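You operate a simulated robot arm through the tools that you are given. There is no shell and no other tool. Be economical: measure what you need, move in short steps, check, and stop when the job is done.

Carry out the task below with a simulated robot arm. There is one attempt and no reset: what you move stays moved.

TASK
Stand the cream fuse from the lids mat beside the black block. It goes on the side that lies toward x -0.7, y +0.7 (a direction in the base frame), with about 3 cm between them.

It is judged by the outcome, as a careful person would: the job done as asked, and still so three seconds after it is handed in. It fails if anything else is knocked over, pushed out of place, dropped, spilled or broken.

THE ROBOT
A 7-joint arm with a two-finger parallel gripper, fixed in place. Base frame: the origin is at the foot of the arm, x ahead of it, y to its left, z up. Lengths are in m, angles in degrees, forces in N, time in s.
With the tool pointing down near the work surface it reaches from about 0.24 to 0.62 m from the base axis. Its first joint turns from -66.0 to 66.0 degrees. Payload 2.6 kg.
Tool frame: the origin (TCP) lies between the finger pads and is the grasp point; the fingertips stand 0.03 m ahead of it; z points along the fingers, y is the line along which they close. The gripper opens to 0.094 m. The fingers are 0.028 m wide and 0.01 m thick; the gripper's body (0.05 by 0.096 m) begins 0.055 m behind the TCP.
Orientation is that of the tool frame in the base frame, as a unit quaternion [x, y, z, w]. With the fingers straight down and closing along the base's y, the tool's x points along the base's -x, its y along +y and its z along -z.

THE INTERFACE
- The arm moves only by the tool send_rows. Its argument "targets" is a list of rows, each a list of 3 entries, a list of its own where there are three numbers: the shift along the base's x, y, z in units of 20 mm (1.0 is 20 mm), then the turn, a rotation vector about the base's x, y, z in units of 8 degrees (1.0 is 8 degrees), then the gripper command, from -1 (shut) to 1 (fully open), values between in proportion. In form: [[[dx, dy, dz], [rx, ry, rz], grip], ...]. A call has 1 to 8 rows; each row shifts and turns the commanded pose from where the row before left it. A call with a number of a shift or a turn outside -1 to 1 is refused whole. A row lasts 0.2 s, in which the tool goes at most 0.05 m and 8.6 degrees; a call with a longer step from one row to the next is refused whole, and so is a gripper value outside its range. A pose out of reach is approached as far as the arm can. The call stops where the force on the tool passes 40 N (or 10 N more than at its start, if that is more) or the arm is blocked; 0.2 s more then pass. The fingers move at their own pace (about 0.072 m/s each) and stop on an object; they squeeze with about 22 N. The grip force told is the motor's: it shows also when the fingers shut on nothing. Time passes only in rows, and 0.2 s behind the last, so rows that do not move let the fingers close. It gives the time, the measured TCP pose, the force on the tool (base axes), the opening and the grip force at its end, in the units of the frame above (readings bear some noise), and new pictures: "views" is both (left out), scene, wrist or none.
- Cameras (640 x 400 px; columns grow to the right, rows downward): "scene" is fixed at [0.0069, 0.4195, 0.5533]; the picture's right is [-0.85, -0.52, 0.00], its down [-0.37, 0.60, -0.71] and it looks along [0.37, -0.60, -0.71] (base axes); focal length 349 px, centre (320, 200). "wrist" rides on the gripper at [-0.037, 0, -0.058] in the tool frame; the picture's right is [0.00, -1.00, 0.00], its down [0.97, 0.00, -0.24] and it looks along [0.24, 0.00, 0.97] (tool axes); focal length 218 px, centre (320, 200).
- probe_pixels(camera, pixels): there is no depth. For up to 12 entries [column, row, z] of the newest picture of that camera ("zoom" is the newest enlarged one), the place [x, y] in the base frame at which the ray of that pixel passes the height z, good to about 0.002 m, but the place of the scene camera against the robot may be out by one fixed shift of up to 0.025 m in any direction. No time passes.
- enlarge(camera, box): a new picture of the part [left, top, right, bottom] of that camera's present view, enlarged. No time passes.
- job_done(): hands the job in; it is judged then, once.

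Work in short steps. Measure before you move; look again where a grasp or a placing could have gone wrong, and mend it. You have 60 turns and 120 pictures in all, the two below and enlarged ones among them. Open the gripper and draw the arm clear of the work before you hand the job in, unless the task says otherwise; then end with one line.

The tools are called after "Call:" as name(argument=value, ...) on one line, values as JSON. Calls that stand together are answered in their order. send_rows: Moves the arm, as the interface text tells. Its arguments: {"type":"object","properties":{"targets":{"type":"array","items":{"type":"array"}},"views":{"type":"string","enum":["both","scene","wrist","none"]}},"required":["targets"]} The other tools are called the same way: probe_pixels (camera, pixels) gives the place at which the rays of pixels pass given heights; enlarge (camera, box) takes an enlarged picture of a part of a camera's view; job_done () hands the job in.

At the start:

```text
time_s: 0.0
ee_pos: [0.4489, 0.1229, 0.2469]
ee_rot: [0.0, 1.0, 0.0, 0.0]
ft_force: [0.8, 1.2, 0.0]
grip_width: 0.0941
grip_force: 0.1
```

scene: 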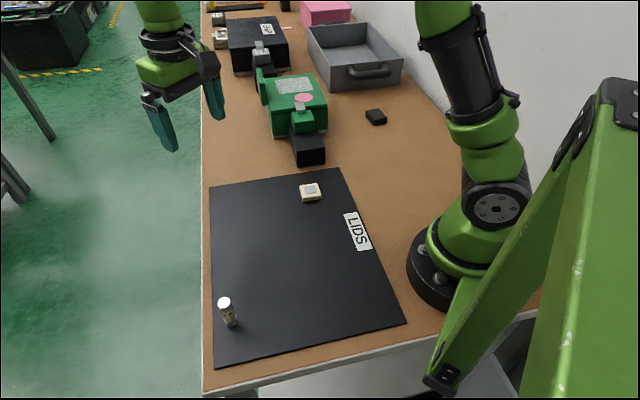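
wrist: 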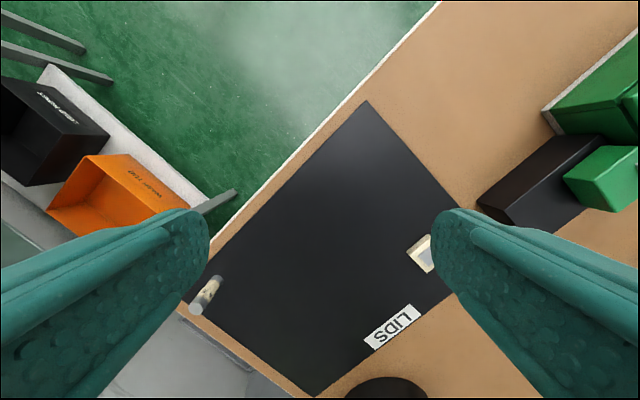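

I'll look closely at the items on the mat and at the black candidates.

Call:
enlarge(camera="scene", box=[200, 260, 300, 340])

Call:
enlarge(camera="scene", box=[240, 60, 400, 210])

Call:
enlarge(camera="scene", box=[200, 0, 400, 100])

Call:
probe_pixels(camera="scene", pixels=[[230, 325, 0], [225, 301, 0.04], [311, 192, 0.01], [376, 117, 0.01], [310, 164, 0], [310, 150, 0.04], [210, 186, 0], [341, 168, 0], [406, 322, 0], [216, 367, 0]])

Call:
probe_pixels(camera="wrist", pixels=[[195, 308, 0], [215, 283, 0.04], [422, 252, 0.01], [366, 101, 0], [313, 397, 0], [180, 300, 0], [510, 225, 0]])

```text
5.00 times, centred on (250, 300) of scene
```

zoom: 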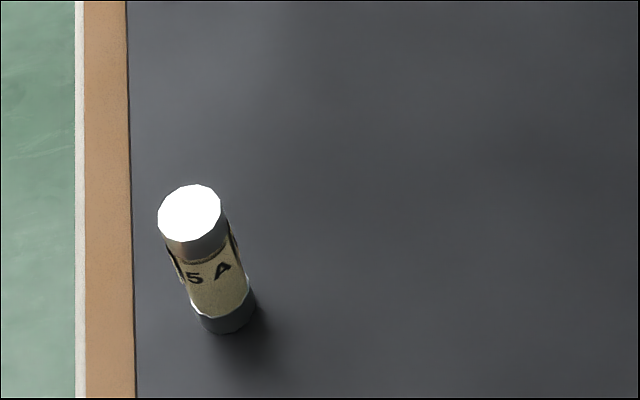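

```text
2.67 times, centred on (320, 135) of scene
```

zoom: 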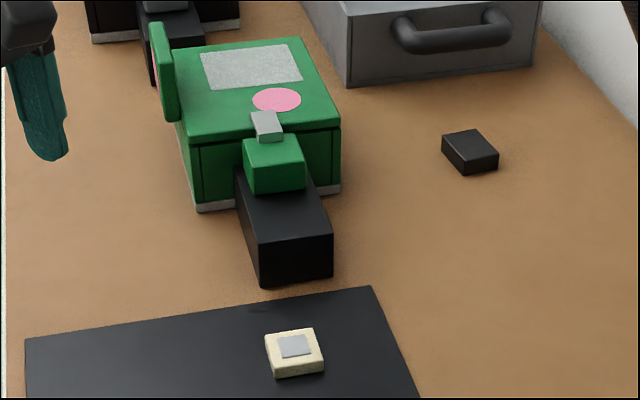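

```text
3.20 times, centred on (300, 50) of scene
```

zoom: 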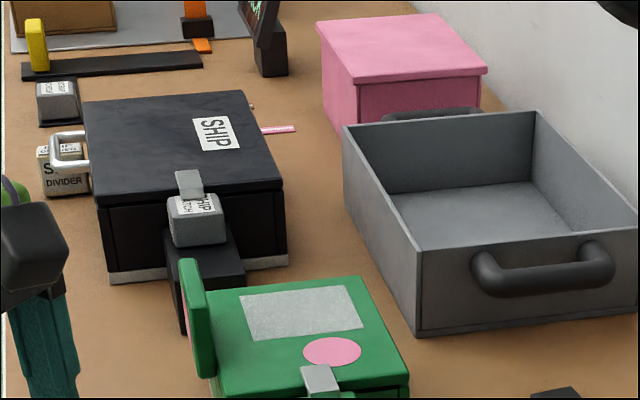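

```text
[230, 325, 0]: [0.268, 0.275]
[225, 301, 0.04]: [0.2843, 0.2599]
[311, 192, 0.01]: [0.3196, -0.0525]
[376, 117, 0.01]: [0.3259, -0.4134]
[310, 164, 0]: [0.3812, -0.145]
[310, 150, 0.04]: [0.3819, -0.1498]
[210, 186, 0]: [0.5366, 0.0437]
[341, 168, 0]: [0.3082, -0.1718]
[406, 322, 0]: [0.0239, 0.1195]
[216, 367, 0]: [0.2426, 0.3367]
```

```text
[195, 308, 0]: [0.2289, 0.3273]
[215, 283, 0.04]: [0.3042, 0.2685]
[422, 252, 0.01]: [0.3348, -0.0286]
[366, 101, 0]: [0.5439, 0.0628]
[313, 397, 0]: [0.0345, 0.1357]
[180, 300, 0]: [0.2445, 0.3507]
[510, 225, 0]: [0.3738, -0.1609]
```

The fuse is the cream "5 A" cylinder standing at about (0.28, 0.28). The small free black piece at (376,117) is the black block. I'll move above the fuse at this height for a good wrist view.

Call:
send_rows(targets=[[[-1, 1, 0], [0, 0, 0], 1], [[-1, 1, 0], [0, 0, 0], 1], [[-1, 1, 0], [0, 0, 0], 1], [[-1, 1, 0], [0, 0, 0], 1], [[-1, 1, 0], [0, 0, 0], 1], [[-1, 1, 0], [0, 0, 0], 1], [[-1, 1, 0], [0, 0, 0], 1], [[-1, 1, 0], [0, 0, 0], 1]])

```text
time_s: 1.8
ee_pos: [0.2905, 0.2831, 0.2454]
ee_rot: [0.001, 1.0, 0.0, -0.001]
ft_force: [-0.2, -0.5, -0.2]
grip_width: 0.0941
grip_force: 0.1
```

scene: 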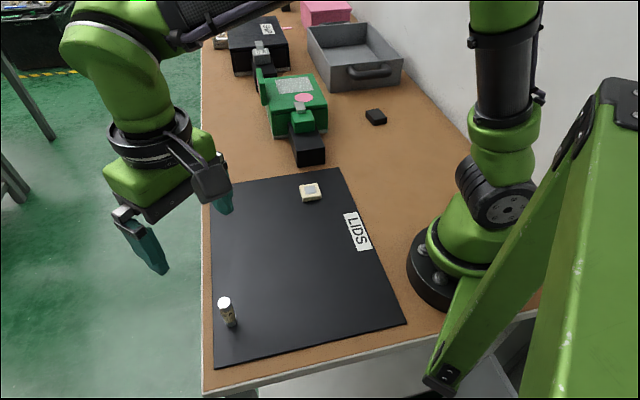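
wrist: 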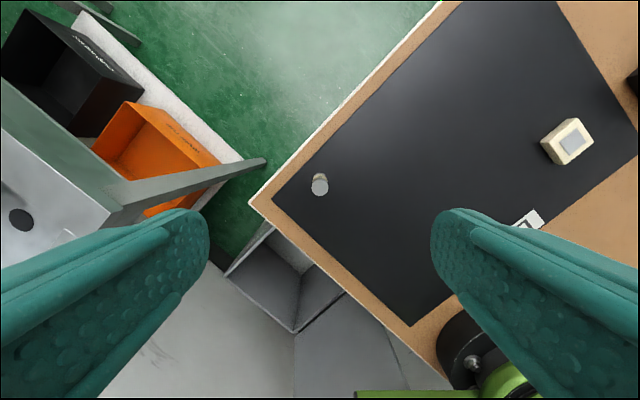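

Call:
enlarge(camera="wrist", box=[288, 160, 352, 200])

```text
10.00 times, centred on (320, 180) of wrist
```

zoom: 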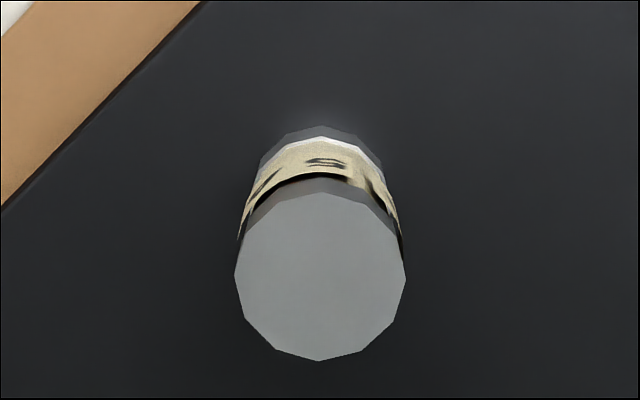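

Call:
probe_pixels(camera="zoom", pixels=[[320, 190, 0], [320, 275, 0.04], [320, 275, 0.05], [320, 275, 0.06], [234, 275, 0.05], [406, 275, 0.05], [257, 188, 0], [385, 188, 0]])

Call:
probe_pixels(camera="scene", pixels=[[229, 323, 0], [224, 302, 0.03], [224, 302, 0.04], [224, 302, 0.05], [224, 302, 0.06]])

```text
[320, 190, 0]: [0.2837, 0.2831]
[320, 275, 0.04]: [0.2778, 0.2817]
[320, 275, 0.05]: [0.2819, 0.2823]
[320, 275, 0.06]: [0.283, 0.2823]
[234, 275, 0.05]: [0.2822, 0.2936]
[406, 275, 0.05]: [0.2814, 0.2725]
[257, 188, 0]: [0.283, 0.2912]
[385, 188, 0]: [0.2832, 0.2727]
```

```text
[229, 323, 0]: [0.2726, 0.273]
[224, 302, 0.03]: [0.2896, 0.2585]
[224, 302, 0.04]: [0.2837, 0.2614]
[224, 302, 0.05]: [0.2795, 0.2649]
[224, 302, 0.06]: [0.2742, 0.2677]
```

The fuse stands at about (0.283, 0.2825), roughly 0.06 tall and 0.019 in diameter. I'll centre over it and descend with the gripper open.

Call:
send_rows(targets=[[[-0.37, -0.03, 0], [0, 0, 0], 1], [[0, 0, -1], [0, 0, 0], 1], [[0, 0, -1], [0, 0, 0], 1], [[0, 0, -1], [0, 0, 0], 1], [[0, 0, -1], [0, 0, 0], 1], [[0, 0, -1], [0, 0, 0], 1], [[0, 0, -1], [0, 0, 0], 1], [[0, 0, 0], [0, 0, 0], 1]])

```text
time_s: 3.6
ee_pos: [0.2823, 0.2831, 0.1253]
ee_rot: [0.001, 1.0, -0.001, 0.0]
ft_force: [0.5, 0.0, 0.3]
grip_width: 0.0941
grip_force: 0.0
```

scene: 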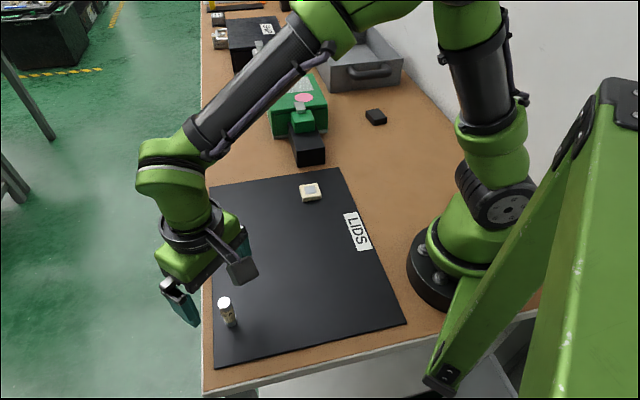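
wrist: 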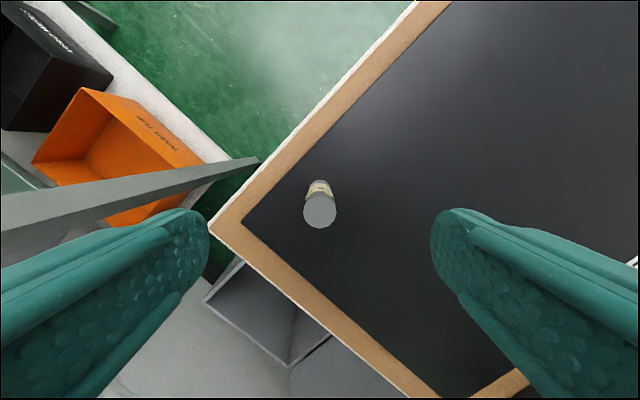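

Call:
probe_pixels(camera="wrist", pixels=[[320, 211, 0.045], [320, 211, 0.05], [320, 211, 0.06], [319, 188, 0], [304, 211, 0.05], [336, 211, 0.05]])

```text
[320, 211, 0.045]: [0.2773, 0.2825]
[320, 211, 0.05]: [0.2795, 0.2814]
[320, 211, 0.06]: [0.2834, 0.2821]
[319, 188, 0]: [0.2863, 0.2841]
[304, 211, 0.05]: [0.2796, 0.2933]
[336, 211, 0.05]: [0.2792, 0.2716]
```

Centred. I'll descend to z≈0.042, then close.

Call:
send_rows(targets=[[[0.04, 0, -1], [0, 0, 0], 1], [[0, 0, -1], [0, 0, 0], 1], [[0, 0, -1], [0, 0, 0], 1], [[0, 0, -1], [0, 0, 0], 1], [[0, 0, -0.15], [0, 0, 0], 1]])

Call:
send_rows(targets=[[[0, 0, 0], [0, 0, 0], -1], [[0, 0, 0], [0, 0, 0], -1], [[0, 0, 0], [0, 0, 0], -1], [[0, 0, 0], [0, 0, 0], -1]])

```text
time_s: 4.8
ee_pos: [0.2834, 0.284, 0.0417]
ee_rot: [0.0, 1.0, 0.0, -0.001]
ft_force: [-0.1, -0.6, -0.9]
grip_width: 0.0941
grip_force: 0.0
```

scene: 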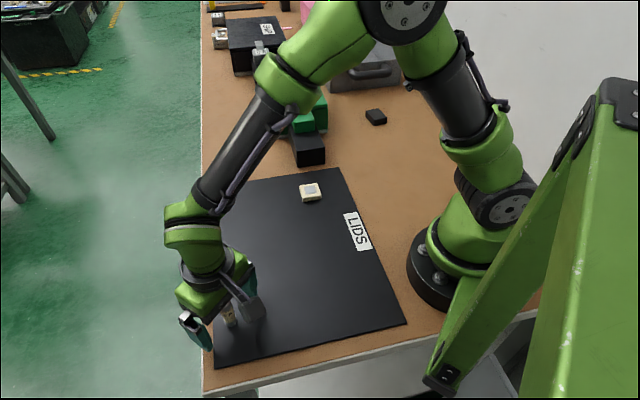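
wrist: 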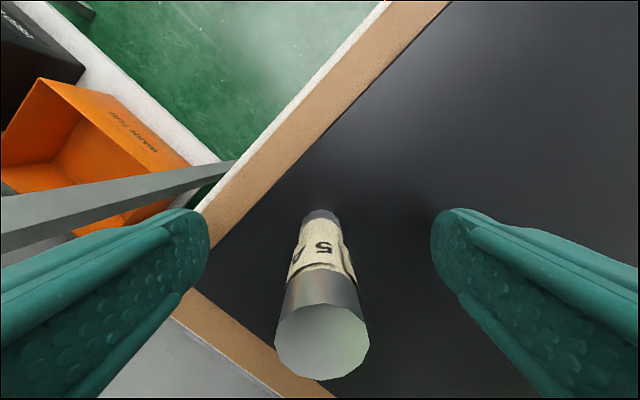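

```text
time_s: 5.8
ee_pos: [0.2838, 0.2831, 0.043]
ee_rot: [0.0, 1.0, 0.0, 0.0]
ft_force: [0.8, 0.5, 0.1]
grip_width: 0.017
grip_force: 22.1
```

scene: 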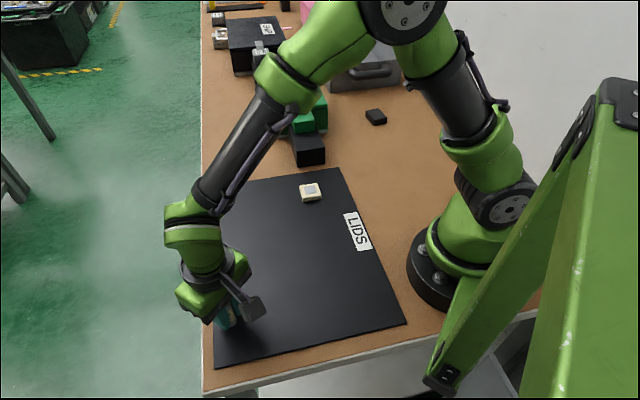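
wrist: 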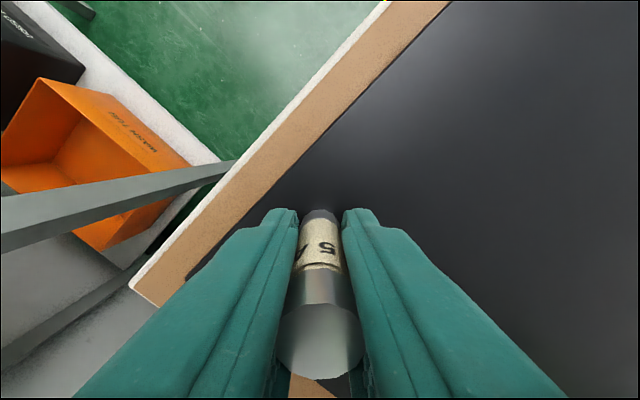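

Gripped (0.017). I'll lift, then carry across toward the block while turning the tool.

Call:
send_rows(targets=[[[0, 0, 1], [0, 0, 0], -1], [[0, 0, 1], [0, 0, 0], -1], [[0, 0, 1], [0, 0, 0], -1], [[0, 0, 1], [0, 0, 0], -1], [[0, 0, 1], [0, 0, 0], -1], [[0, 0, 1], [0, 0, 0], -1], [[0, 0, 1], [0, 0, 0], -1], [[0, 0, 1], [0, 0, 0], -1]])

Call:
send_rows(targets=[[[0.3, -1, 0.3], [0, 0, 0], -1], [[0.3, -1, 0.3], [0, 0, 0], -1], [[0.3, -1, 0.3], [0, 0, 0], -1], [[0.3, -1, 0.3], [0, 0, 0], -1], [[0.3, -1, 0], [0, 0, 0], -1], [[0, -1, 0], [0, 0, 0], -1], [[0, -1, 0], [0, 0, 0], -1], [[0, -1, 0], [0, 0, 0], -1]], views="none")

Call:
send_rows(targets=[[[0, -1, 0], [0, 0, -1], -1], [[0, -1, 0], [0, 0, -1], -1], [[0, -1, 0], [0, 0, -1], -1], [[0, -1, 0], [0, 0, -1], -1], [[0, -1, 0], [0, 0, -1], -1], [[0, -1, 0], [0, 0, -0.63], -1], [[0, -1, 0], [0, 0, 0], -1], [[0, -1, 0], [0, 0, 0], -1]])

```text
time_s: 7.6
ee_pos: [0.2829, 0.2821, 0.2038]
ee_rot: [0.0, 1.0, -0.001, 0.0]
ft_force: [-0.3, 0.1, -1.2]
grip_width: 0.0172
grip_force: 21.6
```

scene: 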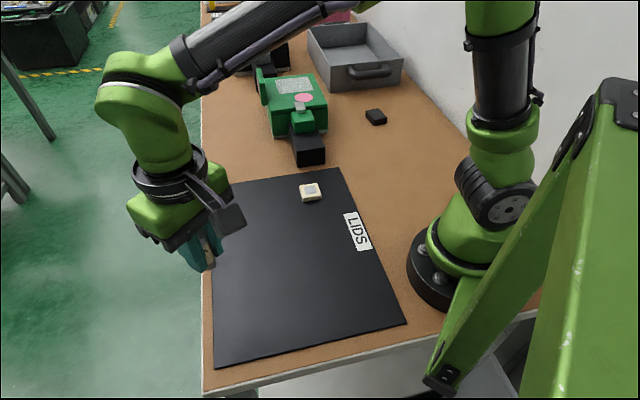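
wrist: 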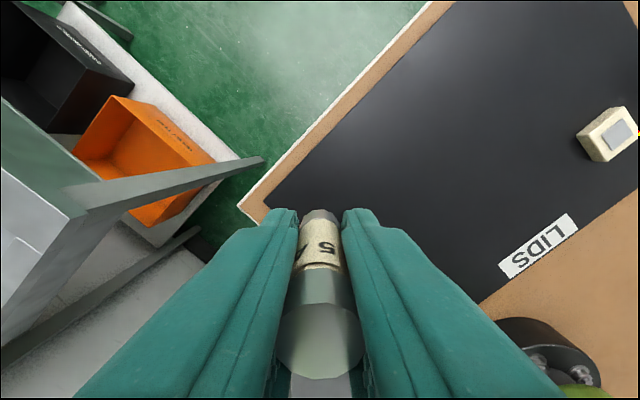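

```text
time_s: 9.4
ee_pos: [0.3125, 0.1228, 0.2292]
ee_rot: [-0.001, 1.0, 0.0, 0.001]
ft_force: [-0.5, -0.4, 0.6]
grip_width: 0.0172
grip_force: 22.0
```

```text
time_s: 11.2
ee_pos: [0.3136, -0.0385, 0.2281]
ee_rot: [0.383, 0.924, 0.0, 0.0]
ft_force: [-1.3, 0.6, 0.4]
grip_width: 0.0168
grip_force: 22.2
```

scene: 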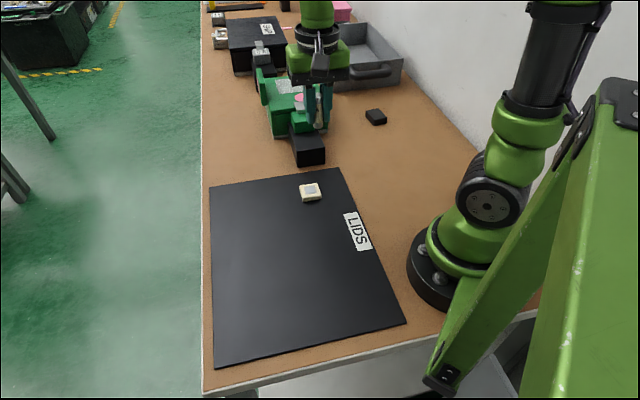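
wrist: 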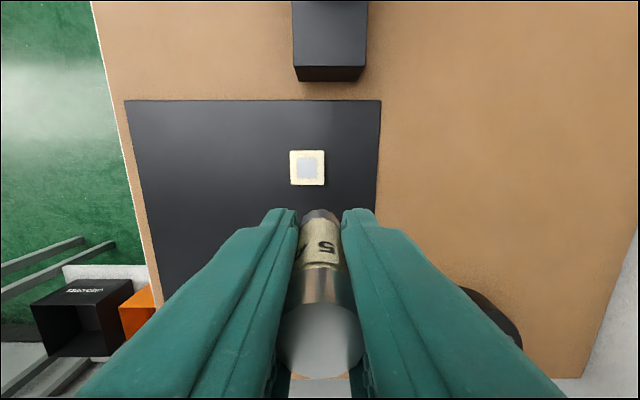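

Carry on toward the block; the scene estimate puts it near (0.335, -0.40).

Call:
send_rows(targets=[[[0, -1, 0], [0, 0, 0], -1], [[0, -1, 0], [0, 0, 0], -1], [[0, -1, 0], [0, 0, 0], -1], [[0, -1, 0], [0, 0, 0], -1], [[0, -1, 0], [0, 0, 0], -1], [[0, -1, 0], [0, 0, 0], -1], [[0, -1, 0], [0, 0, 0], -1], [[0, -1, 0], [0, 0, 0], -1]], views="none")

Call:
send_rows(targets=[[[0, -1, 0], [0, 0, 0], -1], [[0, -1, 0], [0, 0, 0], -1], [[0, -1, 0], [0, 0, 0], -1], [[0, -1, 0], [0, 0, 0], -1], [[0, -1, 0], [0, 0, 0], -1], [[0, -1, 0], [0, 0, 0], -1], [[0, 0, 0], [0, 0, 0], -1]])

```text
time_s: 13.0
ee_pos: [0.3128, -0.2006, 0.2258]
ee_rot: [0.383, 0.924, -0.001, 0.001]
ft_force: [1.0, 1.0, -1.5]
grip_width: 0.0168
grip_force: 22.4
```

```text
time_s: 14.6
ee_pos: [0.3146, -0.3183, 0.2278]
ee_rot: [0.384, 0.923, 0.001, 0.0]
ft_force: [-0.7, -0.1, -0.4]
grip_width: 0.0169
grip_force: 21.9
```

scene: 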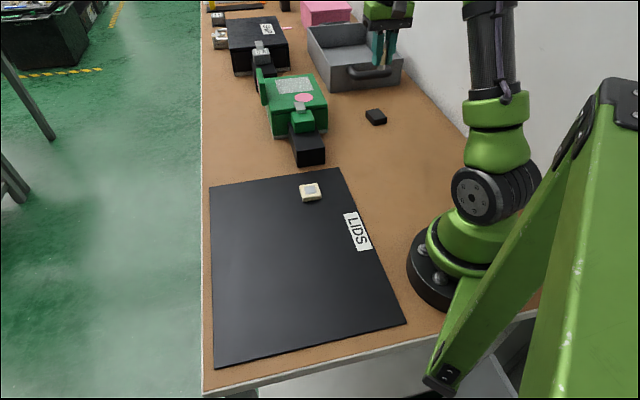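
wrist: 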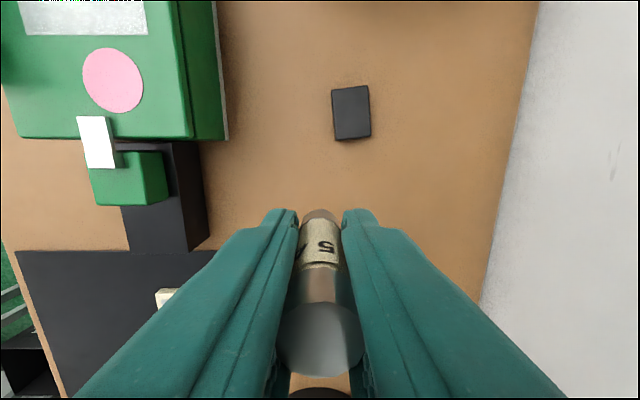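

Call:
enlarge(camera="wrist", box=[304, 70, 400, 150])

Call:
enlarge(camera="scene", box=[352, 95, 400, 135])

```text
5.00 times, centred on (352, 110) of wrist
```

zoom: 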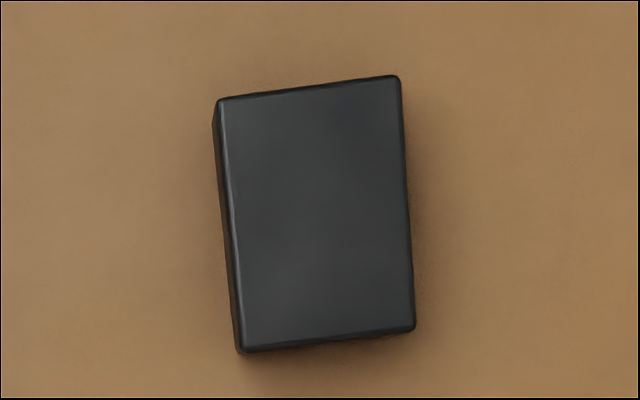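

```text
10.00 times, centred on (376, 115) of scene
```

zoom: 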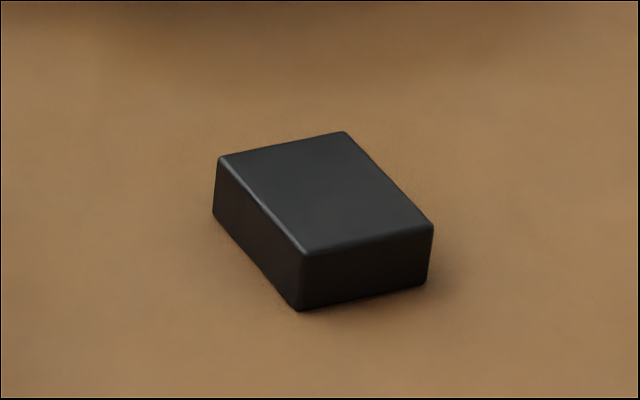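

Call:
probe_pixels(camera="wrist", pixels=[[332, 90, 0.015], [368, 85.2, 0.015], [370.8, 135.6, 0.015], [336, 139.4, 0.015], [335.6, 140.6, 0], [370.8, 136.6, 0]])

Call:
probe_pixels(camera="zoom", pixels=[[220, 157, 0.015], [345, 133, 0.015], [433, 227, 0.015], [302, 252, 0.015], [298, 308, 0], [426, 283, 0], [213, 212, 0]])

```text
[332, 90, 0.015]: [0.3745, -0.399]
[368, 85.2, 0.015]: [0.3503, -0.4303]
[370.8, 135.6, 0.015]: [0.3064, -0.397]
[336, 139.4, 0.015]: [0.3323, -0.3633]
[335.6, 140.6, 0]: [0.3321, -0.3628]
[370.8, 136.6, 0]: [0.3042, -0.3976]
```

```text
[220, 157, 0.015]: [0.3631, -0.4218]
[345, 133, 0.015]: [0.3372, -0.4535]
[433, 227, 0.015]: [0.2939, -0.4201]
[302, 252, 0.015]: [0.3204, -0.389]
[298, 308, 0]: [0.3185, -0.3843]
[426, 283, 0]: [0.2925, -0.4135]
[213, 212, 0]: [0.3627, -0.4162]
```

The block's centre is about (0.341, -0.397), with its near face about 2.75 cm from the centre along the requested direction. The fuse target is (0.2934, -0.3494). I'll move over it and descend partway.

Call:
send_rows(targets=[[[-0.53, -0.78, 0], [0, 0, 0], -1], [[-0.53, -0.78, 0], [0, 0, 0], -1], [[0, 0, -1], [0, 0, 0], -1], [[0, 0, -1], [0, 0, 0], -1], [[0, 0, -1], [0, 0, 0], -1], [[0, 0, -1], [0, 0, 0], -1], [[0, 0, -1], [0, 0, 0], -1], [[0, 0, -1], [0, 0, 0], -1]], views="none")

Call:
send_rows(targets=[[[0, 0, -1], [0, 0, 0], -1], [[0, 0, -1], [0, 0, 0], -1], [[0, 0, 0], [0, 0, 0], -1]])

```text
time_s: 16.4
ee_pos: [0.2902, -0.3503, 0.1067]
ee_rot: [0.383, 0.924, 0.0, 0.0]
ft_force: [0.6, 0.7, 0.0]
grip_width: 0.0171
grip_force: 22.1
```

```text
time_s: 17.2
ee_pos: [0.2894, -0.3488, 0.0667]
ee_rot: [0.383, 0.924, 0.001, 0.0]
ft_force: [0.0, 0.1, 0.2]
grip_width: 0.0169
grip_force: 22.2
```

scene: 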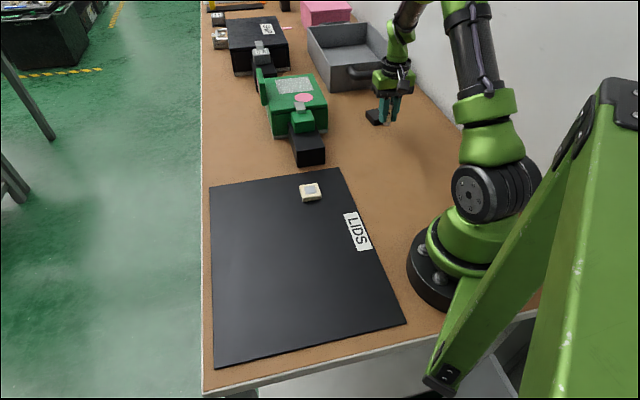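
wrist: 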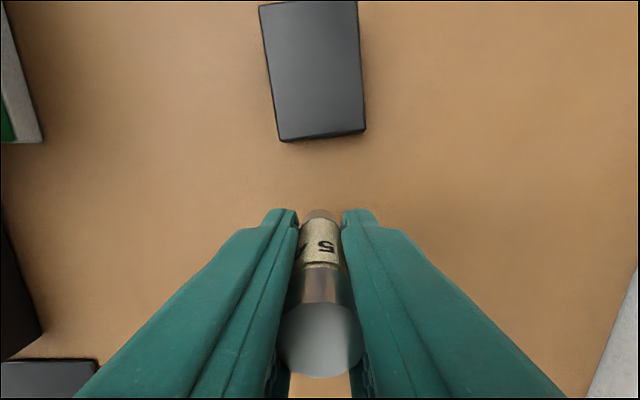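

Call:
probe_pixels(camera="wrist", pixels=[[281, 141, 0.012], [366, 132, 0.012], [259, 6, 0.015], [281, 142, 0], [366, 134, 0], [323, 137, 0]])

```text
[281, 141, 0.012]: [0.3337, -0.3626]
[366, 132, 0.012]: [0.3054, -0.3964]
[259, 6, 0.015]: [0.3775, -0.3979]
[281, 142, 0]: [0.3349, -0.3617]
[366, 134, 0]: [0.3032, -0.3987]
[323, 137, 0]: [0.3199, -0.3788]
```

Block position confirmed. I'll trim +3 mm in x and lower toward the surface.

Call:
send_rows(targets=[[[0.16, 0, 0], [0, 0, 0], -1], [[0, 0, -0.5], [0, 0, 0], -1], [[0, 0, -0.5], [0, 0, 0], -1], [[0, 0, 0], [0, 0, 0], -1]], views="none")

Call:
send_rows(targets=[[[0, 0, -0.1], [0, 0, 0], -1], [[0, 0, -0.1], [0, 0, 0], -1], [[0, 0, 0], [0, 0, 0], -1]])

```text
time_s: 18.2
ee_pos: [0.2936, -0.3497, 0.048]
ee_rot: [0.383, 0.924, 0.0, 0.001]
ft_force: [-0.2, 0.9, -0.3]
grip_width: 0.0168
grip_force: 21.8
```

```text
time_s: 19.0
ee_pos: [0.2954, -0.3494, 0.0439]
ee_rot: [0.382, 0.924, -0.001, 0.0]
ft_force: [0.3, 0.2, -1.1]
grip_width: 0.0168
grip_force: 21.8
```

scene: 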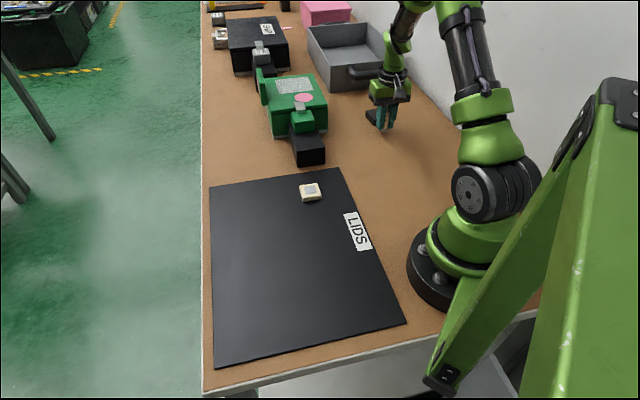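
wrist: 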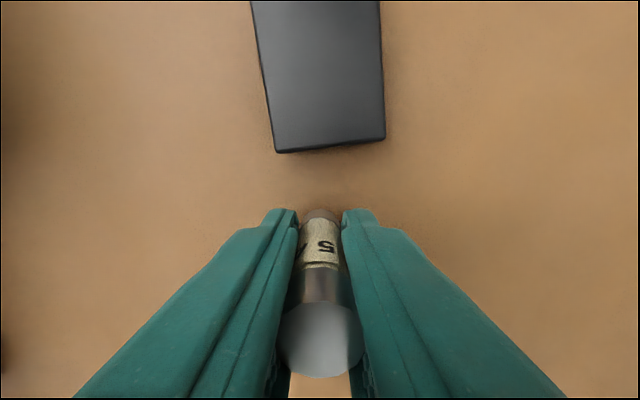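

Lower in 1 mm steps, watching for contact force.

Call:
send_rows(targets=[[[0, 0, -0.05], [0, 0, 0], -1], [[0, 0, -0.05], [0, 0, 0], -1], [[0, 0, 0], [0, 0, 0], -1]], views="none")

Call:
send_rows(targets=[[[0, 0, -0.05], [0, 0, 0], -1], [[0, 0, 0], [0, 0, 0], -1]], views="none")

```text
time_s: 19.8
ee_pos: [0.2958, -0.35, 0.0412]
ee_rot: [0.382, 0.924, 0.0, 0.0]
ft_force: [-0.6, -0.5, 0.3]
grip_width: 0.0171
grip_force: 22.6
```

```text
time_s: 20.4
ee_pos: [0.2956, -0.35, 0.0401]
ee_rot: [0.383, 0.924, -0.001, 0.0]
ft_force: [-0.2, 0.1, -0.3]
grip_width: 0.017
grip_force: 22.4
```

Call:
send_rows(targets=[[[-0.1, 0, 0], [0, 0, 0], -1], [[0, 0, -0.04], [0, 0, 0], -1], [[0, 0, 0], [0, 0, 0], -1]], views="none")

Call:
send_rows(targets=[[[0, 0, -0.04], [0, 0, 0], -1], [[0, 0, 0], [0, 0, 0], -1]], views="wrist")

```text
time_s: 21.2
ee_pos: [0.2945, -0.3498, 0.0392]
ee_rot: [0.382, 0.924, 0.0, -0.001]
ft_force: [0.6, 0.5, -0.2]
grip_width: 0.0167
grip_force: 22.5
```

```text
time_s: 21.8
ee_pos: [0.2919, -0.3491, 0.0385]
ee_rot: [0.382, 0.924, 0.0, 0.0]
ft_force: [0.5, -0.5, 0.9]
grip_width: 0.0171
grip_force: 22.1
```

wrist: 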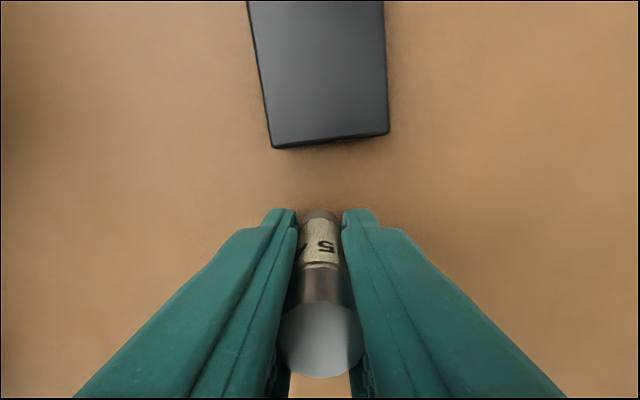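

Call:
send_rows(targets=[[[0, 0, -0.04], [0, 0, 0], -1], [[0, 0, 0], [0, 0, 0], -1]], views="none")

Call:
send_rows(targets=[[[0, 0, -0.04], [0, 0, 0], -1], [[0, 0, 0], [0, 0, 0], -1]], views="none")

Call:
enlarge(camera="scene", box=[352, 95, 416, 135])

```text
time_s: 22.4
ee_pos: [0.2941, -0.3494, 0.0393]
ee_rot: [0.384, 0.923, -0.001, 0.001]
ft_force: [-2.9, 4.2, 15.1]
grip_width: 0.017
grip_force: 21.6
```

```text
time_s: 23.0
ee_pos: [0.293, -0.3499, 0.0384]
ee_rot: [0.382, 0.924, -0.001, 0.002]
ft_force: [0.7, 1.2, 16.3]
grip_width: 0.0168
grip_force: 22.0
```

```text
10.00 times, centred on (384, 115) of scene
```

zoom: 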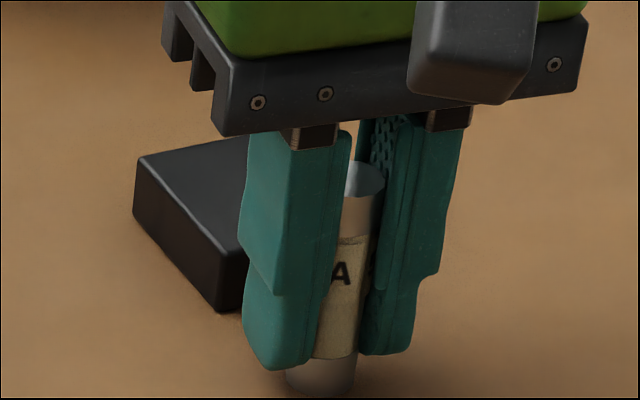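

Contact made (16 N). I'll ease off slightly and open the gripper.

Call:
send_rows(targets=[[[0, 0, 0.05], [0, 0, 0], -1], [[0, 0, 0], [0, 0, 0], -1]], views="none")

Call:
send_rows(targets=[[[0, 0, 0], [0, 0, 0], -0.3], [[0, 0, 0], [0, 0, 0], 0], [[0, 0, 0], [0, 0, 0], 0.3], [[0, 0, 0], [0, 0, 0], 0.3]])

```text
time_s: 23.6
ee_pos: [0.2932, -0.3482, 0.0378]
ee_rot: [0.382, 0.924, 0.0, 0.0]
ft_force: [1.3, -3.3, 6.7]
grip_width: 0.0168
grip_force: 22.4
```

```text
time_s: 24.6
ee_pos: [0.2922, -0.3485, 0.0384]
ee_rot: [0.383, 0.924, 0.001, 0.0]
ft_force: [-0.4, -0.4, -0.3]
grip_width: 0.0613
grip_force: 0.1
```

scene: 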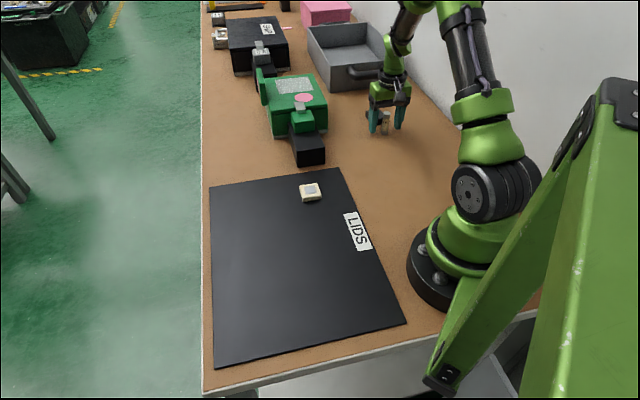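
wrist: 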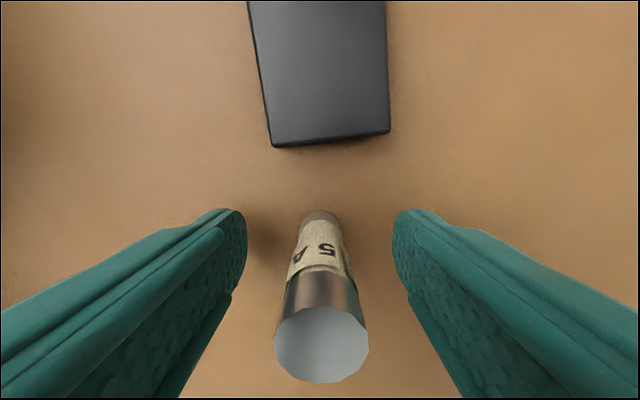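

The fuse stands free. I'll raise the arm straight up and check.

Call:
send_rows(targets=[[[0, 0, 0.5], [0, 0, 0], 0.3], [[0, 0, 1], [0, 0, 0], 0.3], [[0, 0, 1], [0, 0, 0], 0.3], [[0, 0, 1], [0, 0, 0], 0.3], [[0, 0, 1], [0, 0, 0], 0.3], [[0, 0, 1], [0, 0, 0], 0.3], [[0, 0, 1], [0, 0, 0], 0.3], [[0, 0, 1], [0, 0, 0], 0.3]], views="wrist")

Call:
enlarge(camera="scene", box=[352, 95, 416, 135])

Call:
enlarge(camera="wrist", box=[256, 80, 384, 240])

```text
time_s: 26.4
ee_pos: [0.2934, -0.3488, 0.1914]
ee_rot: [0.383, 0.924, 0.0, 0.0]
ft_force: [-0.3, -0.5, 0.0]
grip_width: 0.0612
grip_force: 0.2
```

wrist: 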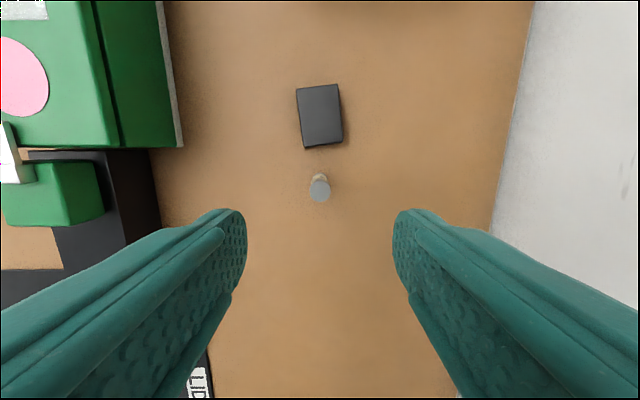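

```text
10.00 times, centred on (384, 115) of scene
```

zoom: 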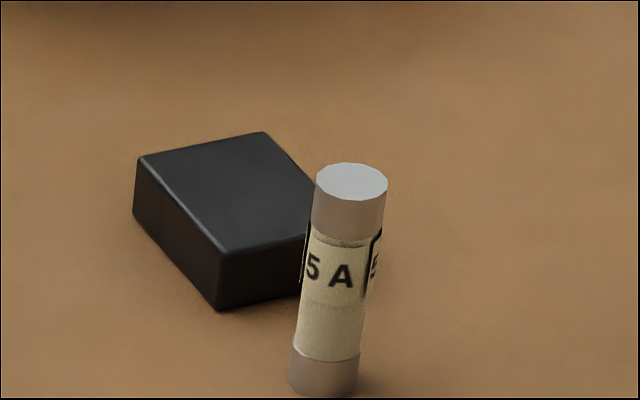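

```text
2.50 times, centred on (320, 160) of wrist
```

zoom: 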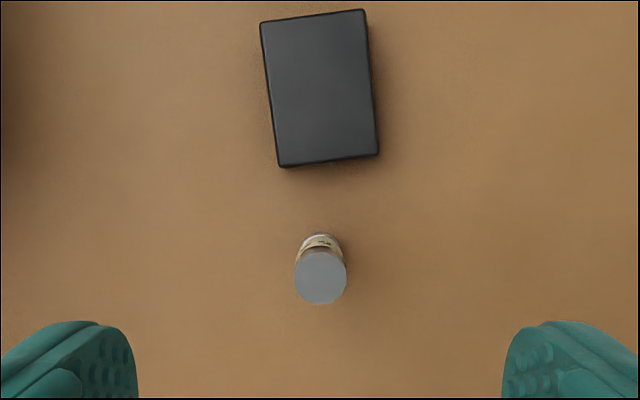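

The fuse stands upright with a gap of about 3 cm on the requested side, and the block hasn't moved. I'll draw the arm clear and do a last check.

Call:
send_rows(targets=[[[0, 1, 0.5], [0, 0, 0], 0.3], [[0, 1, 0.5], [0, 0, 0], 0.3], [[0, 1, 0.5], [0, 0, 0], 0.3], [[0, 1, 0], [0, 0, 0], 0.3], [[0, 1, 0], [0, 0, 0], 0.3], [[0, 1, 0], [0, 0, 0], 0.3]], views="scene")

```text
time_s: 27.8
ee_pos: [0.2942, -0.2278, 0.2204]
ee_rot: [0.383, 0.924, 0.0, 0.0]
ft_force: [-0.2, 0.2, -0.5]
grip_width: 0.0612
grip_force: 0.1
```

scene: 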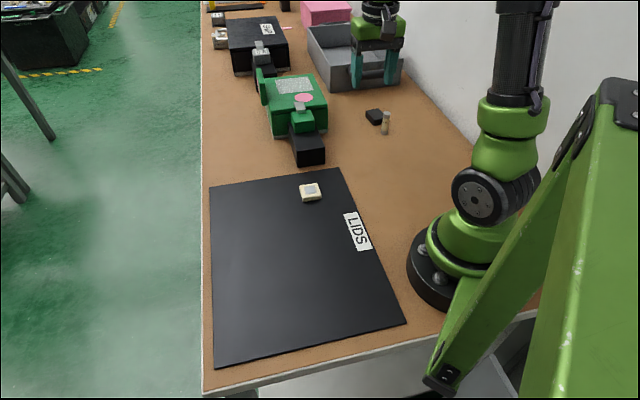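

The scene shows the fuse upright at (385,122) beside the block, with the arm clear and nothing else moved. I'll hand it in.

Call:
job_done()

```text
The job is handed in.
```

The cream fuse stands upright beside the black block, on the side toward x -0.7, y +0.7, with a gap of about 3 cm; nothing else was moved.
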